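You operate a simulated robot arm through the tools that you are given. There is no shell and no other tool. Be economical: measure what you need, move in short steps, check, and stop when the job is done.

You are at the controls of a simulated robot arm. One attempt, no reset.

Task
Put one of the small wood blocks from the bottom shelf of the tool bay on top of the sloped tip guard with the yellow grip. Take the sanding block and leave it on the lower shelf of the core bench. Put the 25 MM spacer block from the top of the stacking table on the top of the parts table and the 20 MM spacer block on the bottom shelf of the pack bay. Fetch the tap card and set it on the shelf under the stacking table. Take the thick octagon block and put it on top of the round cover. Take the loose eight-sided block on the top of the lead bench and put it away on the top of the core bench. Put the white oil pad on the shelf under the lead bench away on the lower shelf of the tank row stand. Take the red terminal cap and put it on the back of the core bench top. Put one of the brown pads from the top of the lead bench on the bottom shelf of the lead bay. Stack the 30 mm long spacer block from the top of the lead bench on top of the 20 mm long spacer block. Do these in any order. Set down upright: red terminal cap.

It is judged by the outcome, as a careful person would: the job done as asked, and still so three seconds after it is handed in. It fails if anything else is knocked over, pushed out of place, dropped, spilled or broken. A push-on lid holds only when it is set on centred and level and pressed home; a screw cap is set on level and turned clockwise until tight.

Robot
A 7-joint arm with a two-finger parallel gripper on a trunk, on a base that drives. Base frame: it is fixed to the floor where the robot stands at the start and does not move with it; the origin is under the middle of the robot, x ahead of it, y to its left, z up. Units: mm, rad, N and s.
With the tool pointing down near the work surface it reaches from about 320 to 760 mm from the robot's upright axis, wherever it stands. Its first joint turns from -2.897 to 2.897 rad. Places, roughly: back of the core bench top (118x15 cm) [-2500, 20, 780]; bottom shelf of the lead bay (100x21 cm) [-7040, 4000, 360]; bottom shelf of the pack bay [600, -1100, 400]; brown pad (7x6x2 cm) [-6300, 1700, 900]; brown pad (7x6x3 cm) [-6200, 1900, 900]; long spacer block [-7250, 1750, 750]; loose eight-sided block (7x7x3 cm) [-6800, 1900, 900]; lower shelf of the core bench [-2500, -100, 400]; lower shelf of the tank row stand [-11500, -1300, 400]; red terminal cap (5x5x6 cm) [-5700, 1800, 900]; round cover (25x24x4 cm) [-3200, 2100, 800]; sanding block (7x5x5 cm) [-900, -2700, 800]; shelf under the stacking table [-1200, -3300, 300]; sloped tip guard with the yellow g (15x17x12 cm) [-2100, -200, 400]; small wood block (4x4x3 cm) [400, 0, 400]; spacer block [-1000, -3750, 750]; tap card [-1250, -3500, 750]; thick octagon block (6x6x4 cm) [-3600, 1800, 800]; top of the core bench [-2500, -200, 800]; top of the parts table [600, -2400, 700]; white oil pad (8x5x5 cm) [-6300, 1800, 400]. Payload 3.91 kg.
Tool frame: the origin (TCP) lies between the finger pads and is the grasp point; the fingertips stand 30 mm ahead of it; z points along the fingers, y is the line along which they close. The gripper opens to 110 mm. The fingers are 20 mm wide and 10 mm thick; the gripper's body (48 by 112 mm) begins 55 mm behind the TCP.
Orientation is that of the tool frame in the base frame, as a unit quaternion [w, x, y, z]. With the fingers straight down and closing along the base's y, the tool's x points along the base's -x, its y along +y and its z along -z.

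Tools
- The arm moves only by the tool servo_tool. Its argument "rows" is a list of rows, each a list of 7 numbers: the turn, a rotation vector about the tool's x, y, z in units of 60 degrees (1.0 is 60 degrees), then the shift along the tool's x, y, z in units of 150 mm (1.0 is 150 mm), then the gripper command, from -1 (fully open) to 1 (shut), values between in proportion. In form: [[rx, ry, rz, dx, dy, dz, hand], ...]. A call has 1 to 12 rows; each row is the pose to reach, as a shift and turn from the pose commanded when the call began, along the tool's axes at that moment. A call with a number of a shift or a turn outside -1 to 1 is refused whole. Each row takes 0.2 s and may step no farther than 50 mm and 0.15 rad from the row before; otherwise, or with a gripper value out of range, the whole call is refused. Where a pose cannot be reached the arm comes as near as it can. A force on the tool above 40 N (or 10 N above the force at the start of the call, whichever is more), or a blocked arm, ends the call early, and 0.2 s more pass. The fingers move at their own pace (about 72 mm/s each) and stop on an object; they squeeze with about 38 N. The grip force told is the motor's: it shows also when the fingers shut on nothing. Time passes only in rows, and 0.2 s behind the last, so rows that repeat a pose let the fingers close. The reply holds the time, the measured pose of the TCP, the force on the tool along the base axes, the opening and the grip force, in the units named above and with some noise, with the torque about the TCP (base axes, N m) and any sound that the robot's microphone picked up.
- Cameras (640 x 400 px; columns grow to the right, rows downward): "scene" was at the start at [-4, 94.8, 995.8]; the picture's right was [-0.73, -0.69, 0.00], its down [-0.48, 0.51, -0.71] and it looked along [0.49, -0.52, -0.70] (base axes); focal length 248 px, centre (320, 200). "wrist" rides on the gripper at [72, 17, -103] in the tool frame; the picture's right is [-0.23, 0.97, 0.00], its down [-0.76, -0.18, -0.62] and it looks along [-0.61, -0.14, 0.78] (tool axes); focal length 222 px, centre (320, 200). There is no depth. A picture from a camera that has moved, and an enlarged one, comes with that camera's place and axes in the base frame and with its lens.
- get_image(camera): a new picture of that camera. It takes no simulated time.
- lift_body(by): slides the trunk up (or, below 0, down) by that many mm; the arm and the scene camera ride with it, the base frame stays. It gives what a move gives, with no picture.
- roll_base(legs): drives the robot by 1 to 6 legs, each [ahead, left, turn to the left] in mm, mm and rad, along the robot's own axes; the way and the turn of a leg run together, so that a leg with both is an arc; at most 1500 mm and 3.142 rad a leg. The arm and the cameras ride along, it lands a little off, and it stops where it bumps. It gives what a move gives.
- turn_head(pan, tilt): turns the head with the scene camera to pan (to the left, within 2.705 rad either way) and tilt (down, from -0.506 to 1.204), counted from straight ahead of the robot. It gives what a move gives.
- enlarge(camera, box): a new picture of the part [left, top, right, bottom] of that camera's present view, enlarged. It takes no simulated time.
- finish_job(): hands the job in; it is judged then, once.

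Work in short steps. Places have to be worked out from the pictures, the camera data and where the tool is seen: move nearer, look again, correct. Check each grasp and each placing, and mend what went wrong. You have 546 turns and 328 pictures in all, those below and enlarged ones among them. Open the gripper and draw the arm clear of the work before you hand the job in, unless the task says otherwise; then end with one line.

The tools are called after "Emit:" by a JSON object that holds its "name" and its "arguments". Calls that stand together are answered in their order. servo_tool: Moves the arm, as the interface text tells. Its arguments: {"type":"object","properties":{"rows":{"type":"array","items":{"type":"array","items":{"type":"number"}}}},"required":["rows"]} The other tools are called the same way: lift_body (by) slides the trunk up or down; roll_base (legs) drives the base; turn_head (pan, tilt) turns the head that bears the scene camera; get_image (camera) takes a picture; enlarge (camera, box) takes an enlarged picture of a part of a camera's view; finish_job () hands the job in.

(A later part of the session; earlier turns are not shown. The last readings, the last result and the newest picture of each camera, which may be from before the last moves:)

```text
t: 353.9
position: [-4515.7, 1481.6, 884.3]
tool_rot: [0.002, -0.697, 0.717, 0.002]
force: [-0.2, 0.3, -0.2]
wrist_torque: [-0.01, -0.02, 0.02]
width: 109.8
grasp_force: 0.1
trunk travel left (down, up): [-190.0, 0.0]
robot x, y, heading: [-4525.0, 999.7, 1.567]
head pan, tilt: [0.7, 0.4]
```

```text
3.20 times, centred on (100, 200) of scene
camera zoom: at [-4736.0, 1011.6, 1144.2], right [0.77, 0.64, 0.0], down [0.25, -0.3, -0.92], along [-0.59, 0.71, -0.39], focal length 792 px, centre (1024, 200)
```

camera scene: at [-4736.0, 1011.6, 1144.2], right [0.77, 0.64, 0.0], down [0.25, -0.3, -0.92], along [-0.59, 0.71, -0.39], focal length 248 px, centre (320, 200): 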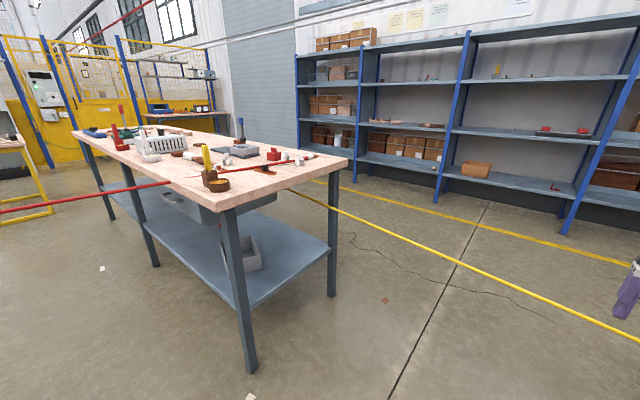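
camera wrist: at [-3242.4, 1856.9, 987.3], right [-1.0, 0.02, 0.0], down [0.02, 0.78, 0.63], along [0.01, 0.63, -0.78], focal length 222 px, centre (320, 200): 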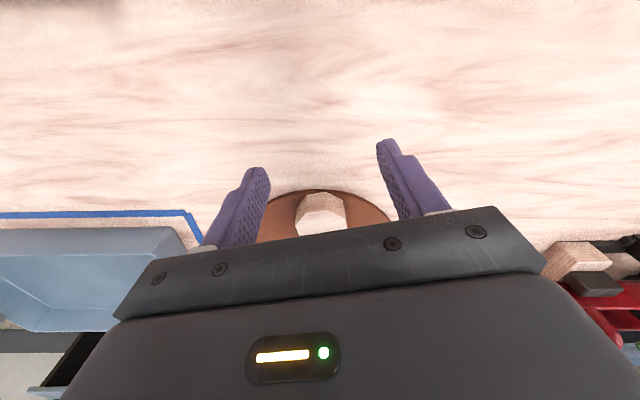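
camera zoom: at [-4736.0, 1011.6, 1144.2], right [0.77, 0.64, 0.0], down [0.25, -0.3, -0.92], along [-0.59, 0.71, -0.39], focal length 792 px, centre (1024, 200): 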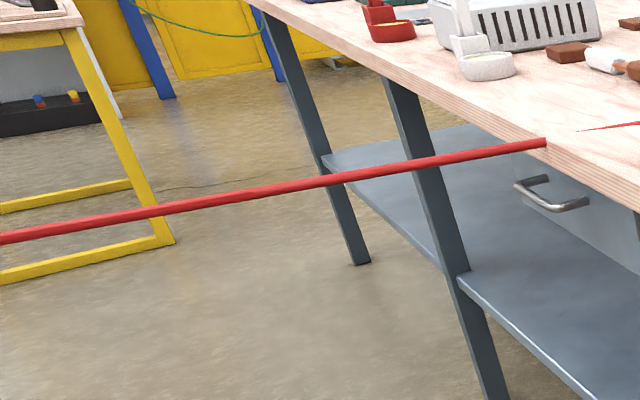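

A red lead sticks out south from the lead bench and a yellow tape runs east from it, both in the air. I look south-west to see how far the red one reaches.

Emit:
{"name": "turn_head", "arguments": {"pan": 1.7, "tilt": 0.3}}

Emit:
{"name": "get_image", "arguments": {"camera": "scene"}}

Emit:
{"name": "turn_head", "arguments": {"pan": -0.5, "tilt": 0.4}}

Emit:
{"name": "get_image", "arguments": {"camera": "scene"}}

```text
t: 355.2
position: [-4516.5, 1481.9, 885.2]
tool_rot: [0.002, -0.697, 0.717, 0.002]
force: [0.1, -0.1, 0.1]
wrist_torque: [0.0, 0.02, 0.02]
width: 109.9
grasp_force: 0.0
trunk travel left (down, up): [-190.0, 0.0]
robot x, y, heading: [-4524.9, 1004.3, 1.567]
head pan, tilt: [1.7, 0.3]
```

```text
193 pictures are left
camera scene: at [-4769.4, 929.1, 1153.5], right [-0.12, 0.99, 0.0], down [0.29, 0.04, -0.96], along [-0.95, -0.12, -0.3], focal length 248 px, centre (320, 200)
```

scene: 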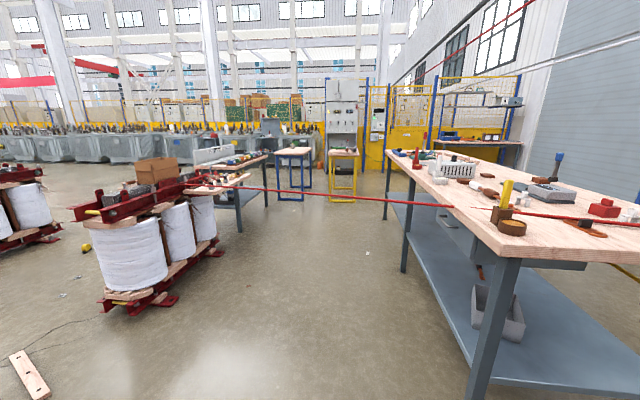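

```text
t: 357.3
position: [-4516.7, 1481.9, 884.5]
tool_rot: [0.001, -0.697, 0.717, 0.002]
force: [-0.5, 0.3, 0.3]
wrist_torque: [-0.01, 0.0, 0.02]
width: 109.8
grasp_force: 0.1
trunk travel left (down, up): [-190.0, 0.0]
robot x, y, heading: [-4522.6, 996.2, 1.567]
head pan, tilt: [-0.499, 0.4]
```

```text
192 pictures are left
camera scene: at [-4631.9, 1021.6, 1144.2], right [0.88, -0.48, 0.0], down [-0.19, -0.34, -0.92], along [0.45, 0.81, -0.39], focal length 248 px, centre (320, 200)
```

scene: 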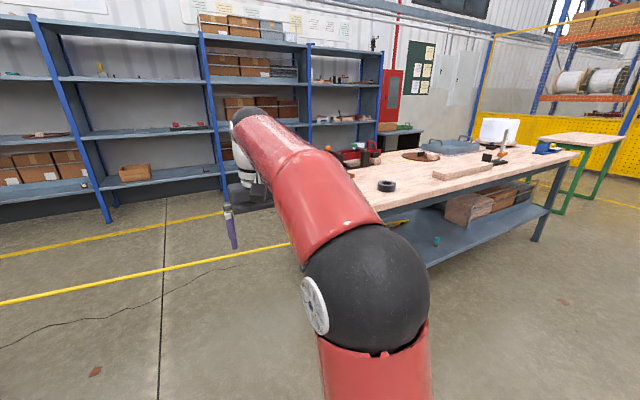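

Both leads block direct passage, so I'll go round the blue table's east end to reach the lead bench from the north. First back east.

Emit:
{"name": "roll_base", "arguments": {"legs": [[-100, -1450, 0], [0, -1400, 0]]}}

Emit:
{"name": "turn_head", "arguments": {"pan": 0.0, "tilt": 0.5}}

Emit:
{"name": "get_image", "arguments": {"camera": "scene"}}

```text
t: 371.0
position: [-1678.5, 1347.7, 885.2]
tool_rot: [0.002, -0.694, 0.72, 0.002]
force: [0.2, -0.5, -0.5]
wrist_torque: [-0.01, 0.02, 0.02]
width: 110.0
grasp_force: 0.0
trunk travel left (down, up): [-190.0, 0.0]
robot x, y, heading: [-1684.6, 864.7, 1.561]
head pan, tilt: [-0.499, 0.4]
```

```text
t: 372.0
position: [-1677.8, 1347.8, 884.6]
tool_rot: [0.001, -0.694, 0.72, 0.002]
force: [-0.4, -0.2, 1.1]
wrist_torque: [0.02, -0.01, -0.02]
width: 110.0
grasp_force: 0.1
trunk travel left (down, up): [-190.0, 0.0]
robot x, y, heading: [-1688.8, 862.0, 1.558]
head pan, tilt: [0.0, 0.499]
```

```text
191 pictures are left
camera scene: at [-1840.7, 897.7, 1135.1], right [1.0, -0.01, 0.0], down [-0.01, -0.48, -0.88], along [0.01, 0.88, -0.48], focal length 248 px, centre (320, 200)
```

scene: 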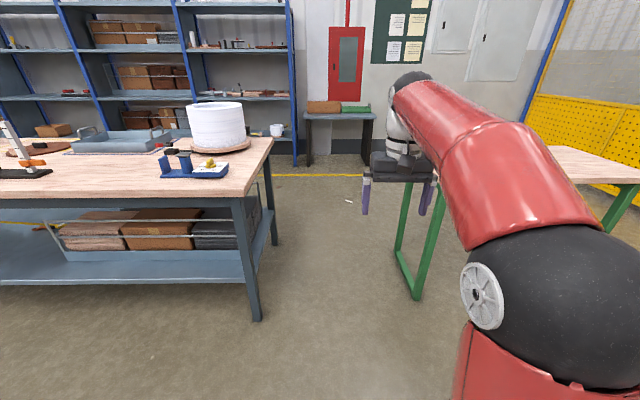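

The gap is about 780 mm and I'm centred. I drive north through it, turn to face south, and go west along the north aisle.

Emit:
{"name": "roll_base", "arguments": {"legs": [[930, 0, 0.01], [920, 0, 0], [0, 0, 3.14]]}}

Emit:
{"name": "turn_head", "arguments": {"pan": -1.4, "tilt": 0.4}}

Emit:
{"name": "get_image", "arguments": {"camera": "scene"}}

```text
t: 388.5
position: [-1710.4, 2222.3, 884.8]
tool_rot: [0.002, 0.716, 0.698, -0.001]
force: [0.2, -1.0, 0.2]
wrist_torque: [0.03, 0.02, -0.01]
width: 110.4
grasp_force: 0.1
trunk travel left (down, up): [-190.0, 0.0]
robot x, y, heading: [-1701.9, 2703.4, -1.569]
head pan, tilt: [0.0, 0.499]
```

```text
t: 390.0
position: [-1710.2, 2220.7, 884.0]
tool_rot: [0.003, 0.716, 0.698, -0.002]
force: [1.2, -0.2, -0.8]
wrist_torque: [0.0, -0.05, 0.03]
width: 110.2
grasp_force: 0.1
trunk travel left (down, up): [-190.0, 0.0]
robot x, y, heading: [-1704.8, 2703.7, -1.579]
head pan, tilt: [-1.4, 0.4]
```

```text
190 pictures are left
camera scene: at [-1641.9, 2747.9, 1144.2], right [-0.17, 0.99, 0.0], down [0.38, 0.07, -0.92], along [-0.91, -0.15, -0.39], focal length 248 px, centre (320, 200)
```

scene: 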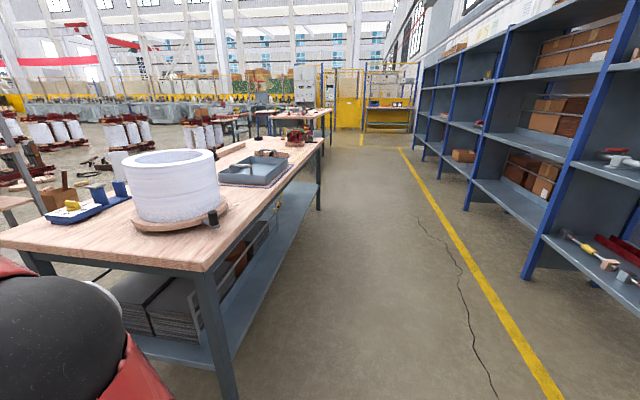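

The north aisle is clear. I back a bit north for arm clearance and drive west to x≈-5700.

Emit:
{"name": "roll_base", "arguments": {"legs": [[-250, 0, 0.008], [0, -1450, 0], [0, -1450, 0], [0, -1050, 0]]}}

Emit:
{"name": "turn_head", "arguments": {"pan": -0.4, "tilt": 0.45}}

Emit:
{"name": "get_image", "arguments": {"camera": "scene"}}

```text
t: 410.4
position: [-5643.3, 2434.9, 885.0]
tool_rot: [0.002, 0.711, 0.703, -0.003]
force: [0.4, 0.0, 0.2]
wrist_torque: [-0.01, -0.02, -0.03]
width: 110.0
grasp_force: 0.0
trunk travel left (down, up): [-190.0, 0.0]
robot x, y, heading: [-5643.3, 2915.3, -1.562]
head pan, tilt: [-1.4, 0.4]
```

```text
t: 411.7
position: [-5644.5, 2434.3, 885.2]
tool_rot: [0.001, 0.711, 0.703, -0.001]
force: [-0.1, -1.2, -1.2]
wrist_torque: [0.0, -0.02, -0.02]
width: 109.9
grasp_force: 0.0
trunk travel left (down, up): [-190.0, 0.0]
robot x, y, heading: [-5647.3, 2918.0, -1.558]
head pan, tilt: [-0.4, 0.45]
```

```text
189 pictures are left
camera scene: at [-5528.1, 2895.2, 1139.6], right [-0.93, 0.38, 0.0], down [0.16, 0.4, -0.9], along [-0.34, -0.83, -0.44], focal length 248 px, centre (320, 200)
```

scene: 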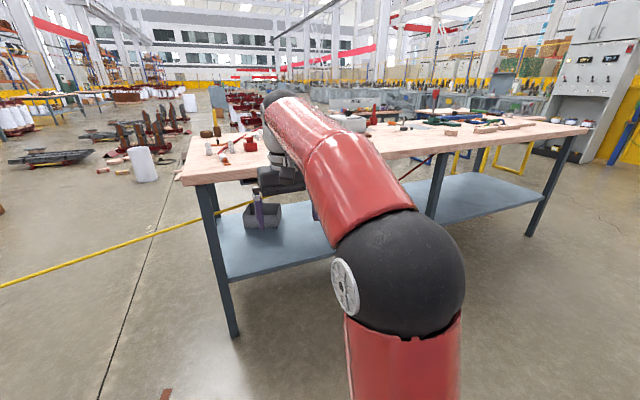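

Emit:
{"name": "enlarge", "arguments": {"camera": "scene", "box": [170, 90, 370, 200]}}

Emit:
{"name": "enlarge", "arguments": {"camera": "scene", "box": [330, 80, 600, 220]}}

```text
3.20 times, centred on (270, 145) of scene
camera zoom: at [-5528.1, 2895.2, 1139.6], right [-0.93, 0.38, 0.0], down [0.16, 0.4, -0.9], along [-0.34, -0.83, -0.44], focal length 792 px, centre (480, 376)
```

zoom: 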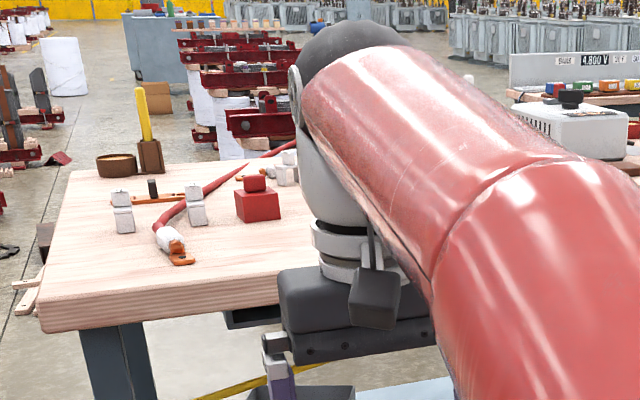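

```text
2.37 times, centred on (465, 150) of scene
camera zoom: at [-5528.1, 2895.2, 1139.6], right [-0.93, 0.38, 0.0], down [0.16, 0.4, -0.9], along [-0.34, -0.83, -0.44], focal length 587 px, centre (-24, 318)
```

zoom: 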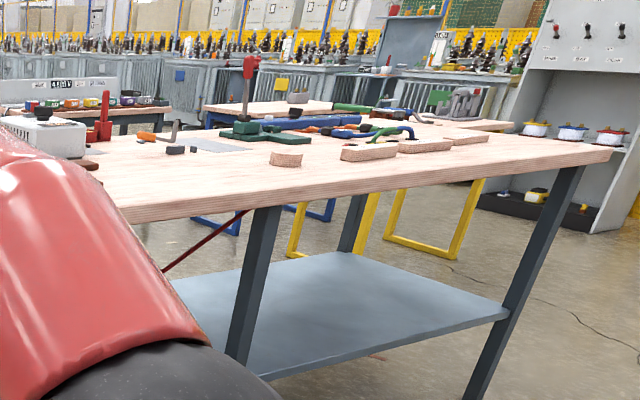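

I see the red cap near the east end and slabs near the west end. First I go west to the long spacers.

Emit:
{"name": "roll_base", "arguments": {"legs": [[0, -1400, 0], [0, -150, -0.01]]}}

Emit:
{"name": "turn_head", "arguments": {"pan": 0.0, "tilt": 0.5}}

Emit:
{"name": "get_image", "arguments": {"camera": "scene"}}

```text
t: 419.7
position: [-7208.7, 2405.6, 884.8]
tool_rot: [0.002, 0.709, 0.705, -0.002]
force: [-0.5, -0.7, -0.3]
wrist_torque: [-0.04, -0.01, -0.02]
width: 110.1
grasp_force: 0.0
trunk travel left (down, up): [-190.0, 0.0]
robot x, y, heading: [-7213.1, 2889.6, -1.55]
head pan, tilt: [-0.4, 0.45]
```

```text
t: 420.6
position: [-7209.2, 2404.8, 884.3]
tool_rot: [0.001, 0.709, 0.706, -0.002]
force: [-0.8, 0.6, -0.3]
wrist_torque: [-0.04, 0.01, -0.01]
width: 110.2
grasp_force: 0.0
trunk travel left (down, up): [-190.0, 0.0]
robot x, y, heading: [-7218.6, 2887.0, -1.561]
head pan, tilt: [0.0, 0.499]
```

```text
186 pictures are left
camera scene: at [-7060.0, 2859.9, 1135.1], right [-1.0, -0.02, 0.0], down [-0.01, 0.48, -0.88], along [0.01, -0.88, -0.48], focal length 248 px, centre (320, 200)
```

scene: 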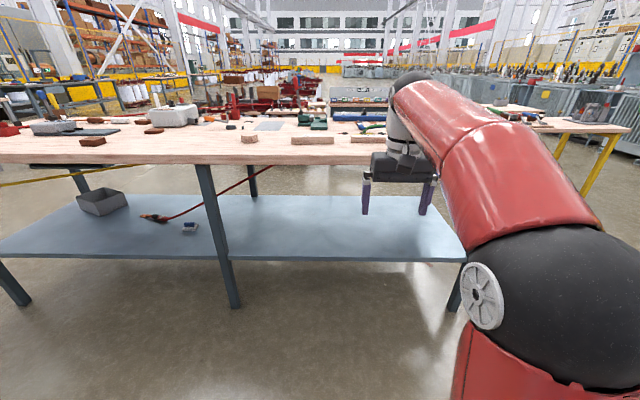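

Emit:
{"name": "enlarge", "arguments": {"camera": "scene", "box": [220, 90, 420, 170]}}

Emit:
{"name": "enlarge", "arguments": {"camera": "scene", "box": [20, 85, 240, 250]}}

```text
3.20 times, centred on (320, 130) of scene
camera zoom: at [-7060.0, 2859.9, 1135.1], right [-1.0, -0.02, 0.0], down [-0.01, 0.48, -0.88], along [0.01, -0.88, -0.48], focal length 792 px, centre (320, 424)
```

zoom: 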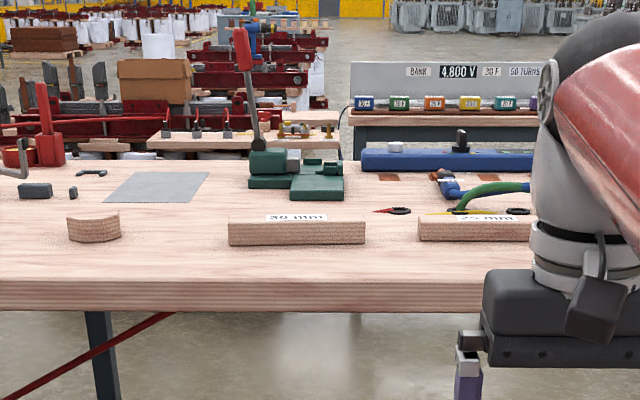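

```text
2.42 times, centred on (130, 168) of scene
camera zoom: at [-7060.0, 2859.9, 1135.1], right [-1.0, -0.02, 0.0], down [-0.01, 0.48, -0.88], along [0.01, -0.88, -0.48], focal length 600 px, centre (781, 279)
```

zoom: 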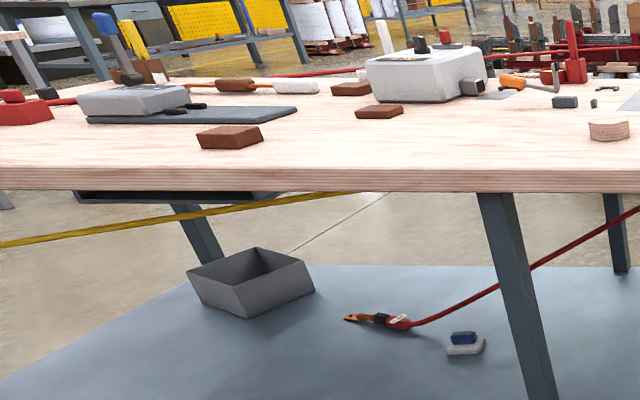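

Labelled slabs and the eight-sided block are in view. I drive closer so the wrist camera can read the labels.

Emit:
{"name": "roll_base", "arguments": {"legs": [[430, 0, -0.01]]}}

Emit:
{"name": "get_image", "arguments": {"camera": "wrist"}}

Emit:
{"name": "get_image", "arguments": {"camera": "scene"}}

```text
t: 422.9
position: [-7208.9, 2030.1, 884.4]
tool_rot: [-0.007, 0.709, 0.706, 0.007]
force: [-2.1, 6.2, 4.0]
wrist_torque: [0.11, -0.18, 0.31]
width: 109.4
grasp_force: 0.0
trunk travel left (down, up): [-190.0, 0.0]
robot x, y, heading: [-7209.0, 2506.2, -1.561]
head pan, tilt: [0.0, 0.499]
stopped in leg 1: the force on the tool passed its limit at 77 N (the readings are from after the stop); the commanded pose is now the measured one
```

```text
183 pictures are left
camera wrist: at [-7190.8, 2102.8, 989.1], right [0.97, -0.23, -0.01], down [-0.18, -0.77, 0.61], along [-0.14, -0.59, -0.79], focal length 222 px, centre (320, 200)
```

wrist: 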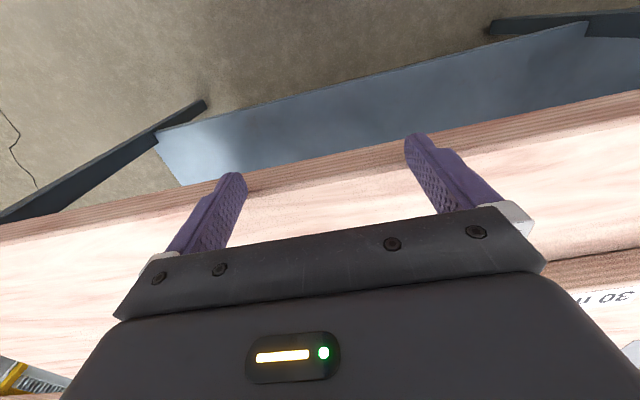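

```text
182 pictures are left
camera scene: at [-7055.6, 2479.2, 1135.1], right [-1.0, -0.01, 0.0], down [0.0, 0.48, -0.88], along [0.01, -0.88, -0.48], focal length 248 px, centre (320, 200)
```

scene: 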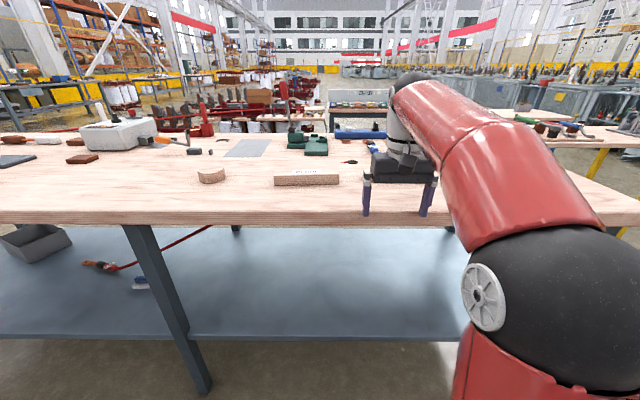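

The bench top is higher than I assumed (about 870–880) and the fingertips touched its edge. I back off and raise the hand well above it.

Emit:
{"name": "roll_base", "arguments": {"legs": [[-90, 0, 0]]}}

Emit:
{"name": "servo_tool", "arguments": {"rows": [[0, 0, 0, 0, 0, -0.33, -1], [0, 0, 0, 0, 0, -0.66, -1], [0, 0, 0, 0, 0, -0.9, -1]]}}

Emit:
{"name": "get_image", "arguments": {"camera": "scene"}}

```text
t: 424.0
position: [-7209.7, 2120.8, 884.7]
tool_rot: [-0.008, 0.708, 0.706, 0.006]
force: [0.0, -0.9, -0.7]
wrist_torque: [0.0, 0.01, 0.0]
width: 110.0
grasp_force: 0.1
trunk travel left (down, up): [-190.0, 0.0]
robot x, y, heading: [-7206.8, 2595.9, -1.564]
head pan, tilt: [0.0, 0.499]
```

```text
t: 424.8
position: [-7208.9, 2120.5, 962.8]
tool_rot: [-0.008, 0.709, 0.705, 0.006]
force: [-0.3, 0.3, -0.6]
wrist_torque: [-0.02, -0.02, 0.03]
width: 109.9
grasp_force: 0.1
out of reach, approached as far as the arm can: row 2, 3
trunk travel left (down, up): [-190.0, 0.0]
robot x, y, heading: [-7212.6, 2598.6, -1.562]
head pan, tilt: [0.0, 0.499]
```

```text
181 pictures are left
camera scene: at [-7056.2, 2569.2, 1135.1], right [-1.0, -0.01, 0.0], down [0.0, 0.48, -0.88], along [0.01, -0.88, -0.48], focal length 248 px, centre (320, 200)
```

scene: 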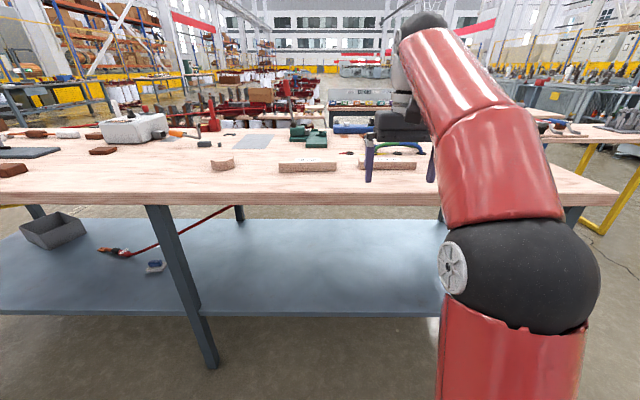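

Stereo gives bench top z≈855 and its north edge at y≈2012. I drive 190 mm closer with the hand at 960 and read the labels.

Emit:
{"name": "roll_base", "arguments": {"legs": [[170, 0, 0]]}}

Emit:
{"name": "get_image", "arguments": {"camera": "wrist"}}

Emit:
{"name": "enlarge", "arguments": {"camera": "scene", "box": [240, 110, 440, 220]}}

```text
t: 426.3
position: [-7207.0, 1948.5, 962.1]
tool_rot: [-0.006, 0.709, 0.705, 0.005]
force: [0.3, -0.4, -0.4]
wrist_torque: [-0.01, 0.0, 0.01]
width: 109.8
grasp_force: 0.1
trunk travel left (down, up): [-190.0, 0.0]
robot x, y, heading: [-7210.4, 2426.8, -1.571]
head pan, tilt: [0.0, 0.499]
```

```text
180 pictures are left
camera wrist: at [-7189.6, 2020.5, 1066.5], right [0.97, -0.23, 0.0], down [-0.18, -0.77, 0.61], along [-0.15, -0.59, -0.79], focal length 222 px, centre (320, 200)
```

wrist: 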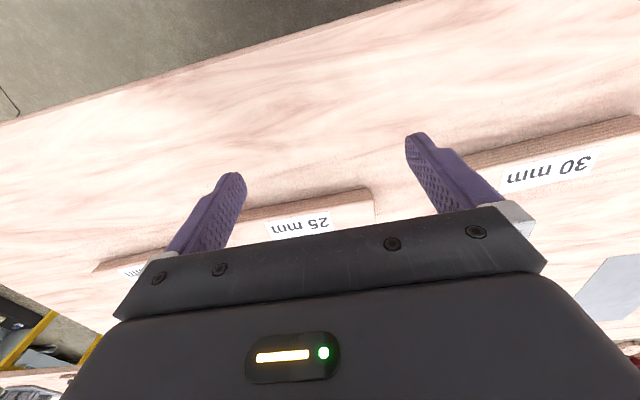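

```text
3.20 times, centred on (340, 165) of scene
camera zoom: at [-7055.1, 2397.9, 1135.1], right [-1.0, -0.01, 0.0], down [0.0, 0.48, -0.88], along [0.01, -0.88, -0.48], focal length 792 px, centre (256, 312)
```

zoom: 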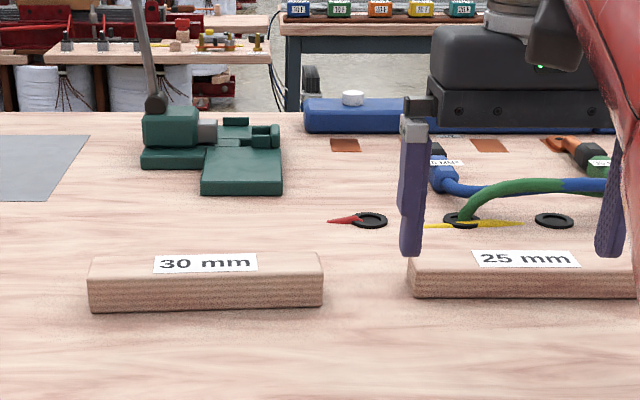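

The order is 30 mm (x≈-7012), 25 mm (≈-7248), 20 mm (≈-7484), all at y≈1867. I position in front of the 30 mm one and turn the gripper 90°.

Emit:
{"name": "roll_base", "arguments": {"legs": [[85, 195, 0]]}}

Emit:
{"name": "servo_tool", "arguments": {"rows": [[0, 0, 0.14, 0, 0, 0, -1], [0, 0, 0.28, 0, 0, 0, -1], [0, 0, 0.42, 0, 0, 0, -1], [0, 0, 0.56, 0, 0, 0, -1], [0, 0, 0.7, 0, 0, 0, -1], [0, 0, 0.84, 0, 0, 0, -1], [0, 0, 0.98, 0, 0, 0, -1]]}}

Emit:
{"name": "servo_tool", "arguments": {"rows": [[0, 0, 0.14, 0, 0, 0, -0.3], [0, 0, 0.28, 0, 0, 0, -0.3], [0, 0, 0.42, 0, 0, 0, -0.3], [0, 0, 0.52, 0, 0, 0, -0.3]]}}

Emit:
{"name": "get_image", "arguments": {"camera": "wrist"}}

```text
t: 428.0
position: [-7012.3, 1864.9, 962.2]
tool_rot: [-0.006, 0.708, 0.706, 0.005]
force: [-0.7, -0.1, 1.2]
wrist_torque: [0.05, 0.01, 0.0]
width: 110.2
grasp_force: 0.0
trunk travel left (down, up): [-190.0, 0.0]
robot x, y, heading: [-7012.6, 2342.5, -1.565]
head pan, tilt: [0.0, 0.499]
```

```text
t: 429.6
position: [-7011.9, 1865.3, 961.0]
tool_rot: [-0.008, 0.964, 0.266, 0.001]
force: [0.5, 0.2, 0.1]
wrist_torque: [-0.02, -0.02, 0.01]
width: 109.8
grasp_force: 0.0
trunk travel left (down, up): [-190.0, 0.0]
robot x, y, heading: [-7017.0, 2342.7, -1.567]
head pan, tilt: [0.0, 0.499]
```

```text
t: 430.6
position: [-7012.1, 1865.5, 962.1]
tool_rot: [-0.007, 1.0, -0.003, 0.0]
force: [-1.2, 0.3, -0.2]
wrist_torque: [0.04, -0.01, 0.04]
width: 71.5
grasp_force: 0.0
trunk travel left (down, up): [-190.0, 0.0]
robot x, y, heading: [-7018.2, 2342.0, -1.562]
head pan, tilt: [0.0, 0.499]
```

```text
178 pictures are left
camera wrist: at [-6939.0, 1846.9, 1064.9], right [-0.23, -0.97, -0.02], down [-0.76, 0.17, 0.63], along [-0.61, 0.16, -0.78], focal length 222 px, centre (320, 200)
```

wrist: 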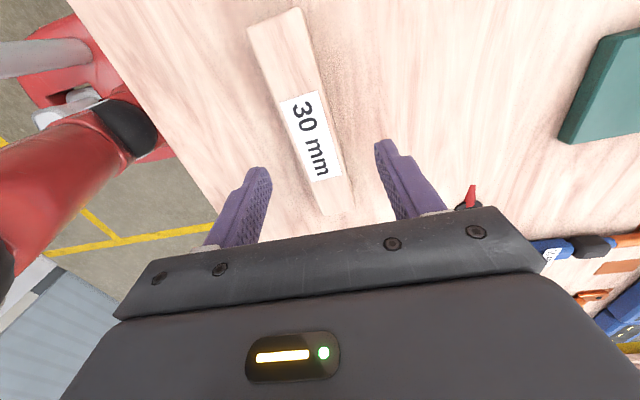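

Emit:
{"name": "servo_tool", "arguments": {"rows": [[0, 0, -0.03, 0, -0.06, 0.15, -0.3], [0, 0, -0.03, 0, -0.06, 0.3, -0.3], [0, 0, -0.03, 0, -0.06, 0.42, -0.3]]}}

Emit:
{"name": "get_image", "arguments": {"camera": "wrist"}}

```text
t: 431.4
position: [-7011.9, 1876.0, 900.5]
tool_rot: [-0.008, 1.0, 0.014, -0.001]
force: [0.5, -0.5, 0.7]
wrist_torque: [0.01, 0.03, 0.03]
width: 71.5
grasp_force: 0.2
trunk travel left (down, up): [-190.0, 0.0]
robot x, y, heading: [-7014.6, 2338.7, -1.56]
head pan, tilt: [0.0, 0.499]
```

```text
177 pictures are left
camera wrist: at [-6938.4, 1859.9, 1002.2], right [-0.2, -0.98, -0.02], down [-0.77, 0.15, 0.63], along [-0.61, 0.14, -0.78], focal length 222 px, centre (320, 200)
```

wrist: 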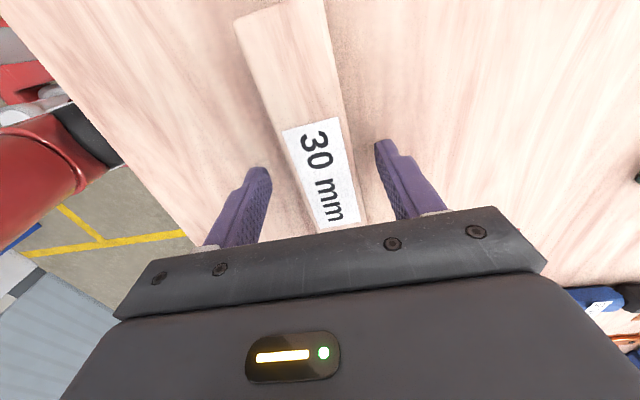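

Emit:
{"name": "servo_tool", "arguments": {"rows": [[0, 0, 0, 0, 0, 0.055, -0.3], [0, 0, 0, 0, 0, 0.055, 0.3], [0, 0, 0, 0, 0, 0.055, 1], [0, 0, 0, 0, 0, 0.055, 1]]}}

Emit:
{"name": "servo_tool", "arguments": {"rows": [[0, 0, 0, 0, 0, -0.2, 1], [0, 0, 0, 0, 0, -0.4, 1]]}}

Emit:
{"name": "get_image", "arguments": {"camera": "wrist"}}

```text
t: 432.4
position: [-7012.0, 1876.7, 890.4]
tool_rot: [-0.009, 1.0, 0.015, -0.001]
force: [-0.3, 0.9, 1.0]
wrist_torque: [-0.08, 0.03, 0.04]
width: 37.3
grasp_force: 38.5
trunk travel left (down, up): [-190.0, 0.0]
robot x, y, heading: [-7014.9, 2344.6, -1.563]
head pan, tilt: [0.0, 0.499]
```

```text
t: 433.0
position: [-7013.9, 1873.3, 950.4]
tool_rot: [-0.009, 1.0, 0.014, -0.001]
force: [-0.1, 0.7, -0.9]
wrist_torque: [0.0, -0.02, 0.0]
width: 37.7
grasp_force: 38.0
trunk travel left (down, up): [-190.0, 0.0]
robot x, y, heading: [-7013.4, 2344.6, -1.57]
head pan, tilt: [0.0, 0.499]
```

```text
176 pictures are left
camera wrist: at [-6939.4, 1857.8, 1053.7], right [-0.2, -0.98, -0.02], down [-0.77, 0.15, 0.63], along [-0.61, 0.14, -0.78], focal length 222 px, centre (320, 200)
```

wrist: 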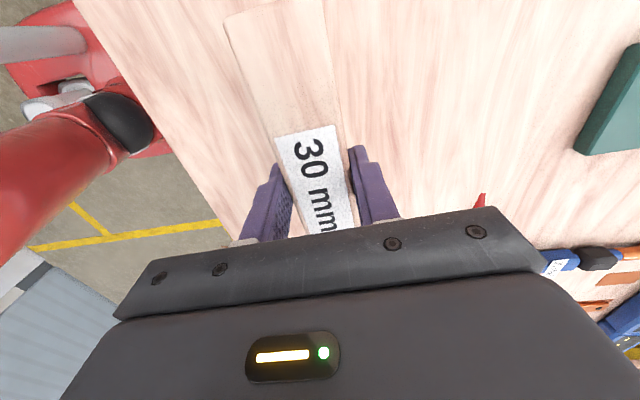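

Held. I drive west to the 20 mm spacer, with the 30 mm one about 60 mm above the bench.

Emit:
{"name": "roll_base", "arguments": {"legs": [[0, -390, 0]]}}

Emit:
{"name": "get_image", "arguments": {"camera": "wrist"}}

Emit:
{"name": "get_image", "arguments": {"camera": "scene"}}

```text
t: 435.4
position: [-7401.8, 1869.5, 951.0]
tool_rot: [-0.009, 1.0, 0.014, 0.001]
force: [0.0, -0.7, -0.6]
wrist_torque: [-0.01, -0.05, -0.01]
width: 37.5
grasp_force: 37.9
trunk travel left (down, up): [-190.0, 0.0]
robot x, y, heading: [-7401.2, 2341.1, -1.56]
head pan, tilt: [0.0, 0.499]
```

```text
175 pictures are left
camera wrist: at [-7327.5, 1855.0, 1053.7], right [-0.2, -0.98, -0.02], down [-0.77, 0.15, 0.63], along [-0.61, 0.14, -0.78], focal length 222 px, centre (320, 200)
```

wrist: 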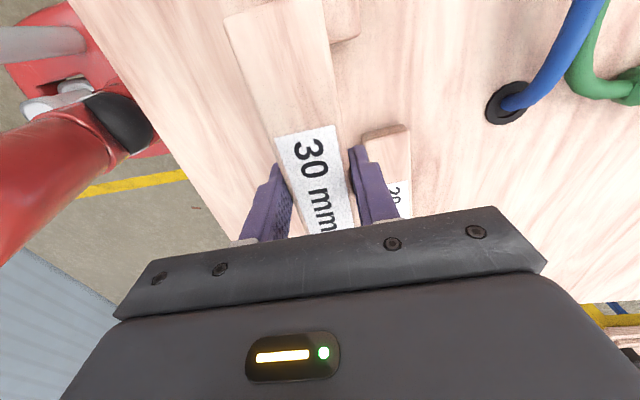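

```text
174 pictures are left
camera scene: at [-7248.7, 2311.3, 1135.1], right [-1.0, -0.01, 0.0], down [0.0, 0.48, -0.88], along [0.01, -0.88, -0.48], focal length 248 px, centre (320, 200)
```

scene: 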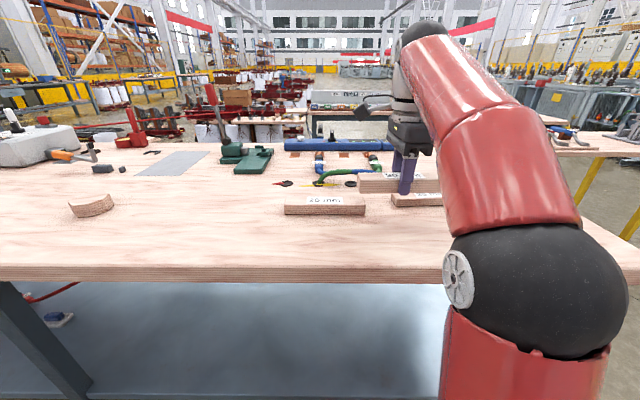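

Emit:
{"name": "enlarge", "arguments": {"camera": "wrist", "box": [330, 100, 450, 220]}}

```text
3.33 times, centred on (390, 160) of wrist
camera zoom: at [-7327.5, 1855.0, 1053.7], right [-0.2, -0.98, -0.02], down [-0.77, 0.15, 0.63], along [-0.61, 0.14, -0.78], focal length 740 px, centre (87, 333)
```

zoom: 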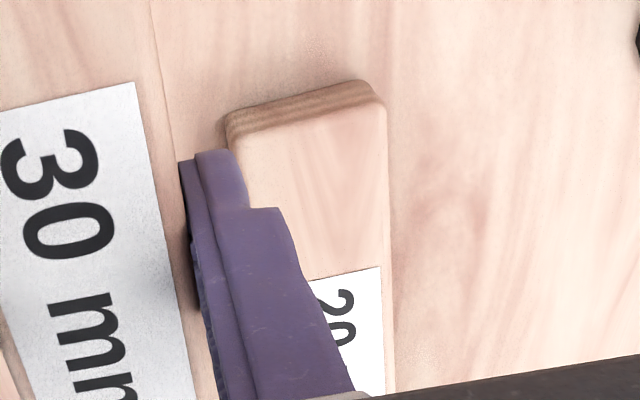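

The 20 mm spacer is at centre (-7494,1815), turned about 3°. I move the base so the held piece is above it.

Emit:
{"name": "roll_base", "arguments": {"legs": [[45, -90, 0]]}}

Emit:
{"name": "get_image", "arguments": {"camera": "wrist"}}

Emit:
{"name": "enlarge", "arguments": {"camera": "scene", "box": [300, 130, 460, 230]}}

```text
t: 436.6
position: [-7490.6, 1824.3, 951.2]
tool_rot: [-0.008, 1.0, 0.015, 0.0]
force: [0.7, -0.5, -1.3]
wrist_torque: [0.01, -0.02, 0.0]
width: 37.3
grasp_force: 37.9
trunk travel left (down, up): [-190.0, 0.0]
robot x, y, heading: [-7493.4, 2293.0, -1.563]
head pan, tilt: [0.0, 0.499]
```

```text
172 pictures are left
camera wrist: at [-7417.4, 1809.3, 1053.8], right [-0.2, -0.98, -0.02], down [-0.77, 0.15, 0.63], along [-0.61, 0.14, -0.78], focal length 222 px, centre (320, 200)
```

wrist: 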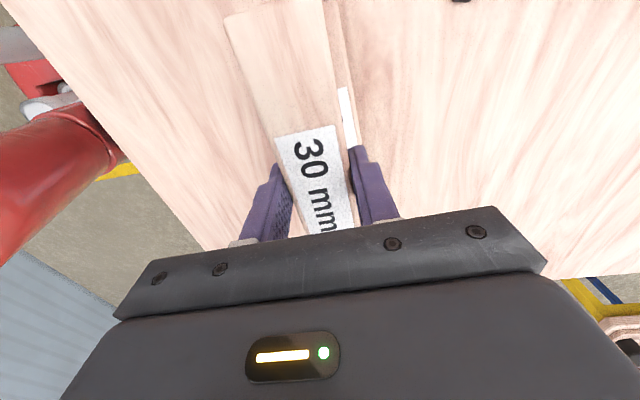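

```text
4.00 times, centred on (380, 180) of scene
camera zoom: at [-7338.8, 2265.6, 1135.1], right [-1.0, -0.01, 0.0], down [0.0, 0.48, -0.88], along [0.01, -0.88, -0.48], focal length 990 px, centre (80, 280)
```

zoom: 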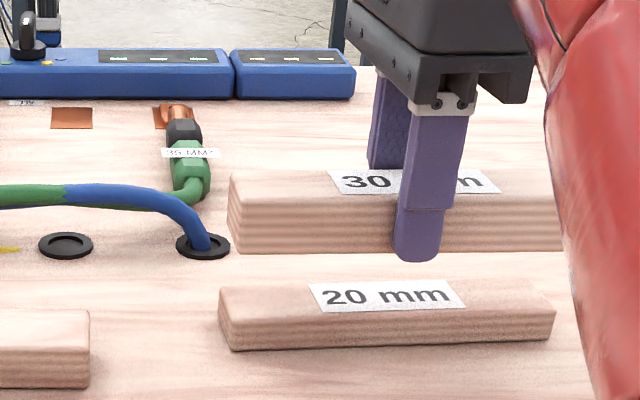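

x lines up already. Shift y by -11 mm, turn 1.7°, and lower stepwise.

Emit:
{"name": "servo_tool", "arguments": {"rows": [[0, 0, -0.028, 0, 0.073, 0, 1], [0, 0, -0.028, 0, 0.073, 0.15, 1]]}}

Emit:
{"name": "enlarge", "arguments": {"camera": "scene", "box": [300, 130, 460, 230]}}

Emit:
{"name": "get_image", "arguments": {"camera": "wrist"}}

```text
t: 437.1
position: [-7491.3, 1814.9, 928.3]
tool_rot: [-0.008, 1.0, 0.03, 0.0]
force: [-0.1, -0.7, -1.1]
wrist_torque: [0.03, 0.0, -0.02]
width: 37.7
grasp_force: 38.1
trunk travel left (down, up): [-190.0, 0.0]
robot x, y, heading: [-7490.4, 2293.0, -1.568]
head pan, tilt: [0.0, 0.499]
```

```text
4.00 times, centred on (380, 180) of scene
camera zoom: at [-7338.9, 2265.7, 1135.1], right [-1.0, -0.01, 0.0], down [0.0, 0.48, -0.88], along [0.01, -0.88, -0.48], focal length 990 px, centre (80, 280)
```

zoom: 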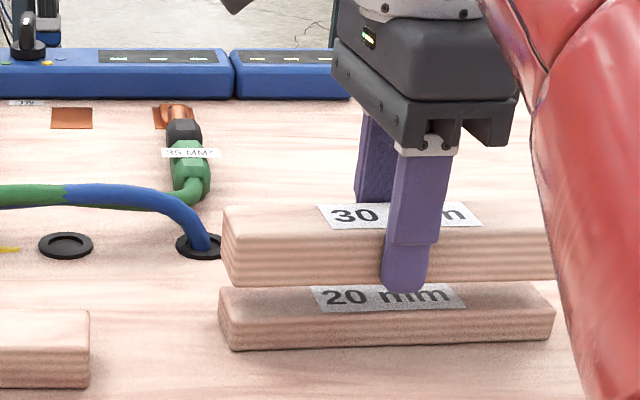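

```text
169 pictures are left
camera wrist: at [-7416.8, 1800.7, 1031.1], right [-0.17, -0.99, -0.02], down [-0.77, 0.12, 0.63], along [-0.61, 0.12, -0.78], focal length 222 px, centre (320, 200)
```

wrist: 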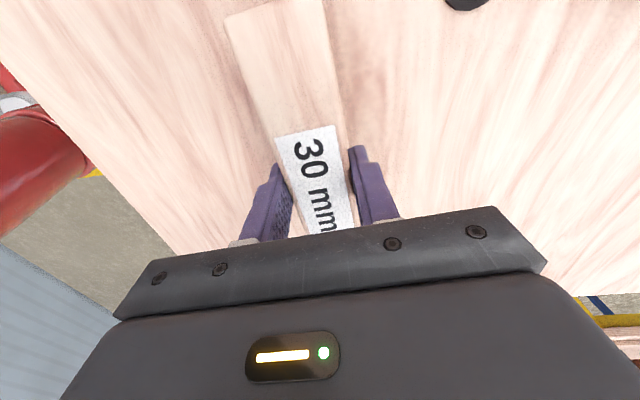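

The two are parallel and will be flush. Lower to contact.

Emit:
{"name": "servo_tool", "arguments": {"rows": [[0, 0, 0, 0, 0, 0.07, 1], [0, 0, 0, 0, 0, 0.1, 1], [0, 0, 0, 0, 0, 0.12, 1], [0, 0, 0, 0, 0, 0.135, 1]]}}

Emit:
{"name": "enlarge", "arguments": {"camera": "scene", "box": [300, 130, 460, 230]}}

```text
t: 438.1
position: [-7491.0, 1813.4, 910.1]
tool_rot: [-0.005, 1.0, 0.029, 0.0]
force: [-0.1, -7.1, 23.9]
wrist_torque: [-0.59, 0.13, 0.04]
width: 37.6
grasp_force: 37.8
trunk travel left (down, up): [-190.0, 0.0]
robot x, y, heading: [-7489.8, 2291.7, -1.563]
head pan, tilt: [0.0, 0.499]
```

```text
4.00 times, centred on (380, 180) of scene
camera zoom: at [-7338.9, 2266.2, 1135.6], right [-1.0, -0.01, 0.0], down [0.0, 0.48, -0.88], along [0.01, -0.88, -0.48], focal length 990 px, centre (80, 280)
```

zoom: 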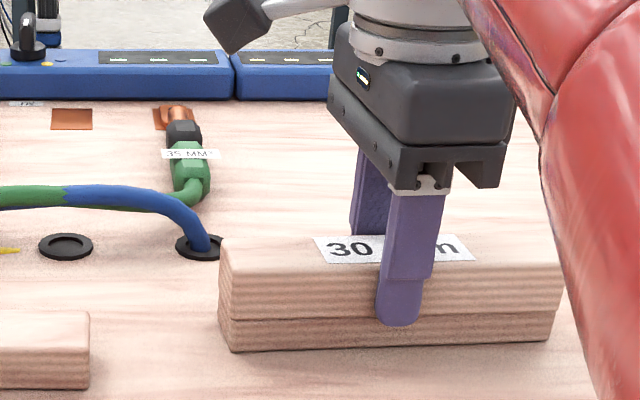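

Stacked flush. Release and rise straight up.

Emit:
{"name": "servo_tool", "arguments": {"rows": [[0, 0, 0, 0, 0, -0.012, 1], [0, 0, 0, 0, 0, -0.012, 0.1], [0, 0, 0, 0, 0, -0.012, -0.1], [0, 0, 0, 0, 0, -0.012, -0.1], [0, 0, 0, 0, 0, -0.15, -0.1], [0, 0, 0, 0, 0, -0.3, -0.1]]}}

Emit:
{"name": "enlarge", "arguments": {"camera": "scene", "box": [300, 130, 460, 230]}}

```text
t: 439.6
position: [-7491.2, 1813.7, 953.6]
tool_rot: [-0.008, 1.0, 0.029, 0.0]
force: [0.6, -0.5, 0.4]
wrist_torque: [0.02, 0.0, 0.02]
width: 60.4
grasp_force: 0.1
trunk travel left (down, up): [-190.0, 0.0]
robot x, y, heading: [-7493.1, 2298.0, -1.563]
head pan, tilt: [0.0, 0.499]
```

```text
4.00 times, centred on (380, 180) of scene
camera zoom: at [-7338.9, 2265.6, 1135.1], right [-1.0, -0.01, 0.0], down [0.0, 0.48, -0.88], along [0.01, -0.88, -0.48], focal length 990 px, centre (80, 280)
```

zoom: 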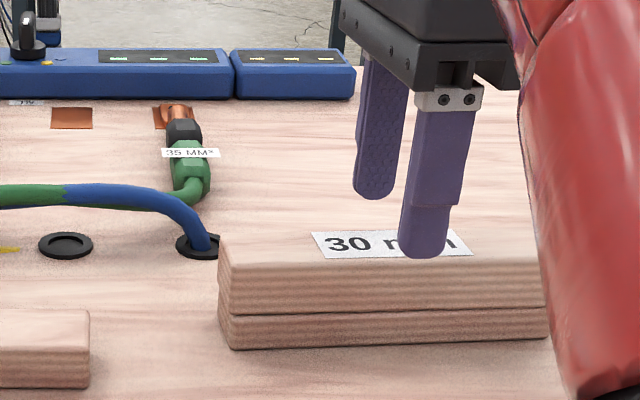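

Stack is good. Next a brown pad: the nearest is at about (-6162,1922). I back off, re-square the tool, and drive east.

Emit:
{"name": "roll_base", "arguments": {"legs": [[-330, 0, 0]]}}

Emit:
{"name": "servo_tool", "arguments": {"rows": [[0, 0, -0.14, 0, 0, 0, -1], [0, 0, -0.28, 0, 0, 0, -1], [0, 0, -0.42, 0, 0, 0, -1], [0, 0, -0.56, 0, 0, 0, -1], [0, 0, -0.7, 0, 0, 0, -1], [0, 0, -0.84, 0, 0, 0, -1], [0, 0, -0.98, 0, 0, 0, -1]]}}

Emit:
{"name": "servo_tool", "arguments": {"rows": [[0, 0, -0.14, 0, 0, 0, -1], [0, 0, -0.28, 0, 0, 0, -1], [0, 0, -0.42, 0, 0, 0, -1], [0, 0, -0.46, 0, 0, 0, -1]]}}

Emit:
{"name": "roll_base", "arguments": {"legs": [[0, 1330, 0]]}}

Emit:
{"name": "get_image", "arguments": {"camera": "scene"}}

```text
t: 441.7
position: [-7494.2, 2144.3, 953.2]
tool_rot: [-0.009, 1.0, 0.03, 0.0]
force: [-0.2, 0.3, 0.5]
wrist_torque: [0.0, 0.0, 0.0]
width: 60.6
grasp_force: 0.0
trunk travel left (down, up): [-190.0, 0.0]
robot x, y, heading: [-7491.2, 2626.2, -1.556]
head pan, tilt: [0.0, 0.499]
```

```text
t: 443.3
position: [-7494.1, 2145.0, 952.0]
tool_rot: [-0.007, 0.856, 0.517, 0.003]
force: [0.3, -0.7, -0.3]
wrist_torque: [0.01, -0.05, 0.01]
width: 110.2
grasp_force: 0.0
trunk travel left (down, up): [-190.0, 0.0]
robot x, y, heading: [-7499.1, 2625.9, -1.564]
head pan, tilt: [0.0, 0.499]
```

```text
t: 444.3
position: [-7494.2, 2143.9, 953.4]
tool_rot: [-0.007, 0.707, 0.707, 0.006]
force: [0.7, -0.2, -0.4]
wrist_torque: [-0.02, 0.0, 0.01]
width: 110.1
grasp_force: 0.0
trunk travel left (down, up): [-190.0, 0.0]
robot x, y, heading: [-7496.2, 2622.4, -1.564]
head pan, tilt: [0.0, 0.499]
```

```text
t: 451.0
position: [-6160.5, 2161.6, 953.2]
tool_rot: [-0.007, 0.706, 0.708, 0.006]
force: [0.2, -0.9, -0.6]
wrist_torque: [0.0, 0.03, -0.01]
width: 109.8
grasp_force: 0.2
trunk travel left (down, up): [-190.0, 0.0]
robot x, y, heading: [-6165.0, 2646.4, -1.555]
head pan, tilt: [0.0, 0.499]
```

```text
166 pictures are left
camera scene: at [-6011.5, 2613.9, 1135.1], right [-1.0, -0.02, 0.0], down [-0.01, 0.48, -0.88], along [0.01, -0.88, -0.48], focal length 248 px, centre (320, 200)
```

scene: 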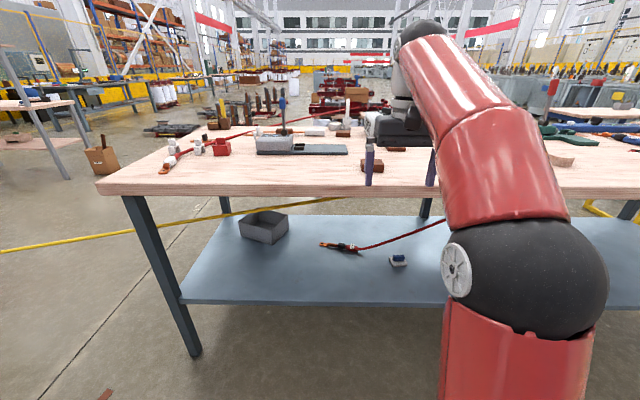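

Emit:
{"name": "roll_base", "arguments": {"legs": [[170, 0, -0.012]]}}

Emit:
{"name": "get_image", "arguments": {"camera": "wrist"}}

```text
t: 452.5
position: [-6164.8, 1991.2, 953.1]
tool_rot: [-0.006, 0.71, 0.704, 0.005]
force: [-0.1, 0.4, -0.6]
wrist_torque: [-0.01, -0.01, -0.03]
width: 110.0
grasp_force: 0.0
trunk travel left (down, up): [-190.0, 0.0]
robot x, y, heading: [-6163.3, 2473.5, -1.566]
head pan, tilt: [0.0, 0.499]
```

```text
165 pictures are left
camera wrist: at [-6146.4, 2062.3, 1057.6], right [0.97, -0.24, 0.0], down [-0.18, -0.77, 0.61], along [-0.15, -0.59, -0.79], focal length 222 px, centre (320, 200)
```

wrist: 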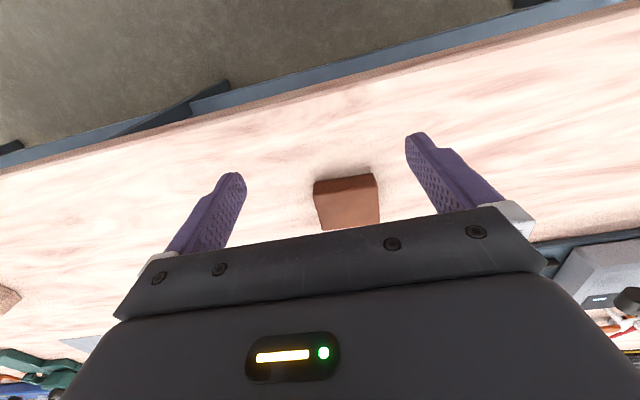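

Pad centre about (-6154,1903). I pitch 35° and approach.

Emit:
{"name": "servo_tool", "arguments": {"rows": [[0, -0.117, 0, -0.08, 0.03, 0.02, -1], [0, -0.234, 0, -0.16, 0.06, 0.05, -1], [0, -0.351, 0, -0.24, 0.073, 0.1, -1], [0, -0.468, 0, -0.33, 0.073, 0.15, -1], [0, -0.583, 0, -0.42, 0.073, 0.2, -1]]}}

Emit:
{"name": "get_image", "arguments": {"camera": "wrist"}}

```text
t: 453.7
position: [-6154.9, 1928.6, 921.8]
tool_rot: [0.206, 0.679, 0.673, -0.209]
force: [0.2, 0.4, -0.1]
wrist_torque: [0.02, -0.04, -0.01]
width: 109.9
grasp_force: 0.2
trunk travel left (down, up): [-190.0, 0.0]
robot x, y, heading: [-6162.8, 2468.1, -1.572]
head pan, tilt: [0.0, 0.499]
```

```text
164 pictures are left
camera wrist: at [-6135.8, 2047.2, 966.6], right [0.97, -0.2, 0.13], down [-0.18, -0.28, 0.94], along [-0.15, -0.94, -0.31], focal length 222 px, centre (320, 200)
```

wrist: 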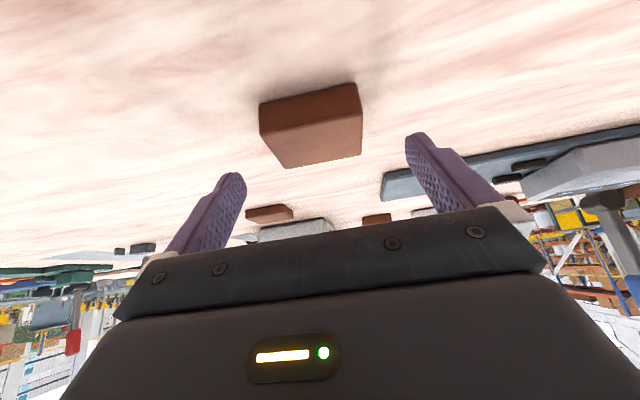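

Emit:
{"name": "servo_tool", "arguments": {"rows": [[0, 0, 0, 0.04, 0.02, 0.1, -0.8], [0, 0, 0, 0.1, 0.02, 0.2, -0.8], [0, 0, 0, 0.1, 0.02, 0.2, 0.0], [0, 0, 0, 0.1, 0.02, 0.2, 1], [0, 0, 0, 0.1, 0.02, 0.2, 1]]}}

Emit:
{"name": "get_image", "arguments": {"camera": "wrist"}}

```text
t: 454.9
position: [-6150.1, 1924.4, 890.3]
tool_rot: [0.207, 0.679, 0.673, -0.209]
force: [5.1, -1.9, 14.6]
wrist_torque: [-0.21, -0.45, 0.07]
width: 63.4
grasp_force: 38.2
trunk travel left (down, up): [-190.0, 0.0]
robot x, y, heading: [-6165.8, 2472.3, -1.563]
head pan, tilt: [0.0, 0.499]
```

```text
163 pictures are left
camera wrist: at [-6131.7, 2043.5, 934.9], right [0.97, -0.2, 0.13], down [-0.18, -0.28, 0.94], along [-0.15, -0.94, -0.3], focal length 222 px, centre (320, 200)
```

wrist: 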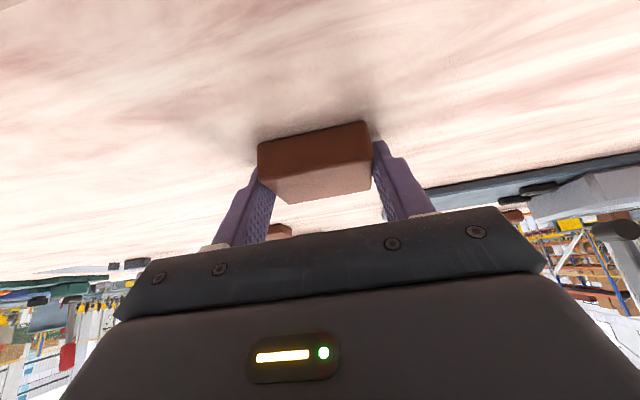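

Gripped at 63 mm. Lift, back away, turn to face the wall shelves.

Emit:
{"name": "servo_tool", "arguments": {"rows": [[0, 0, 0, -0.1, 0, -0.14, 1], [0, 0, 0, -0.2, 0, -0.28, 1]]}}

Emit:
{"name": "roll_base", "arguments": {"legs": [[-420, 0, 0], [0, -850, 0], [0, 0, 3.14]]}}

Emit:
{"name": "get_image", "arguments": {"camera": "scene"}}

```text
t: 455.5
position: [-6152.1, 1921.3, 938.8]
tool_rot: [0.204, 0.68, 0.672, -0.208]
force: [-0.3, -0.3, 0.2]
wrist_torque: [-0.03, 0.02, 0.02]
width: 63.2
grasp_force: 37.8
trunk travel left (down, up): [-190.0, 0.0]
robot x, y, heading: [-6161.7, 2473.8, -1.567]
head pan, tilt: [0.0, 0.499]
```

```text
t: 469.5
position: [-7024.6, 3437.8, 940.4]
tool_rot: [0.209, -0.672, 0.681, 0.205]
force: [0.2, -0.3, -0.1]
wrist_torque: [0.0, -0.03, -0.01]
width: 63.6
grasp_force: 37.2
trunk travel left (down, up): [-190.0, 0.0]
robot x, y, heading: [-7014.2, 2890.2, 1.571]
head pan, tilt: [0.0, 0.499]
```

```text
162 pictures are left
camera scene: at [-7169.7, 2919.9, 1135.1], right [1.0, 0.0, 0.0], down [0.0, -0.48, -0.88], along [0.0, 0.88, -0.48], focal length 248 px, centre (320, 200)
```

scene: 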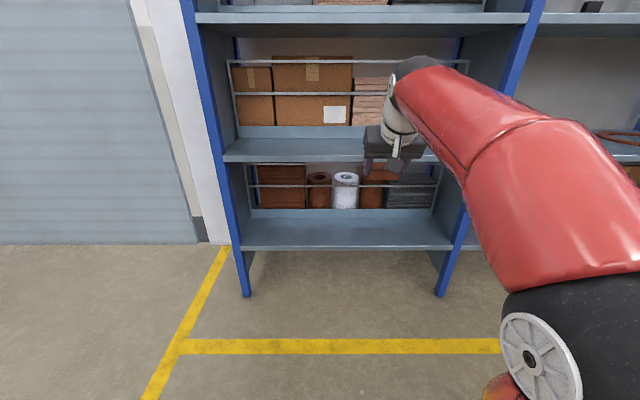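

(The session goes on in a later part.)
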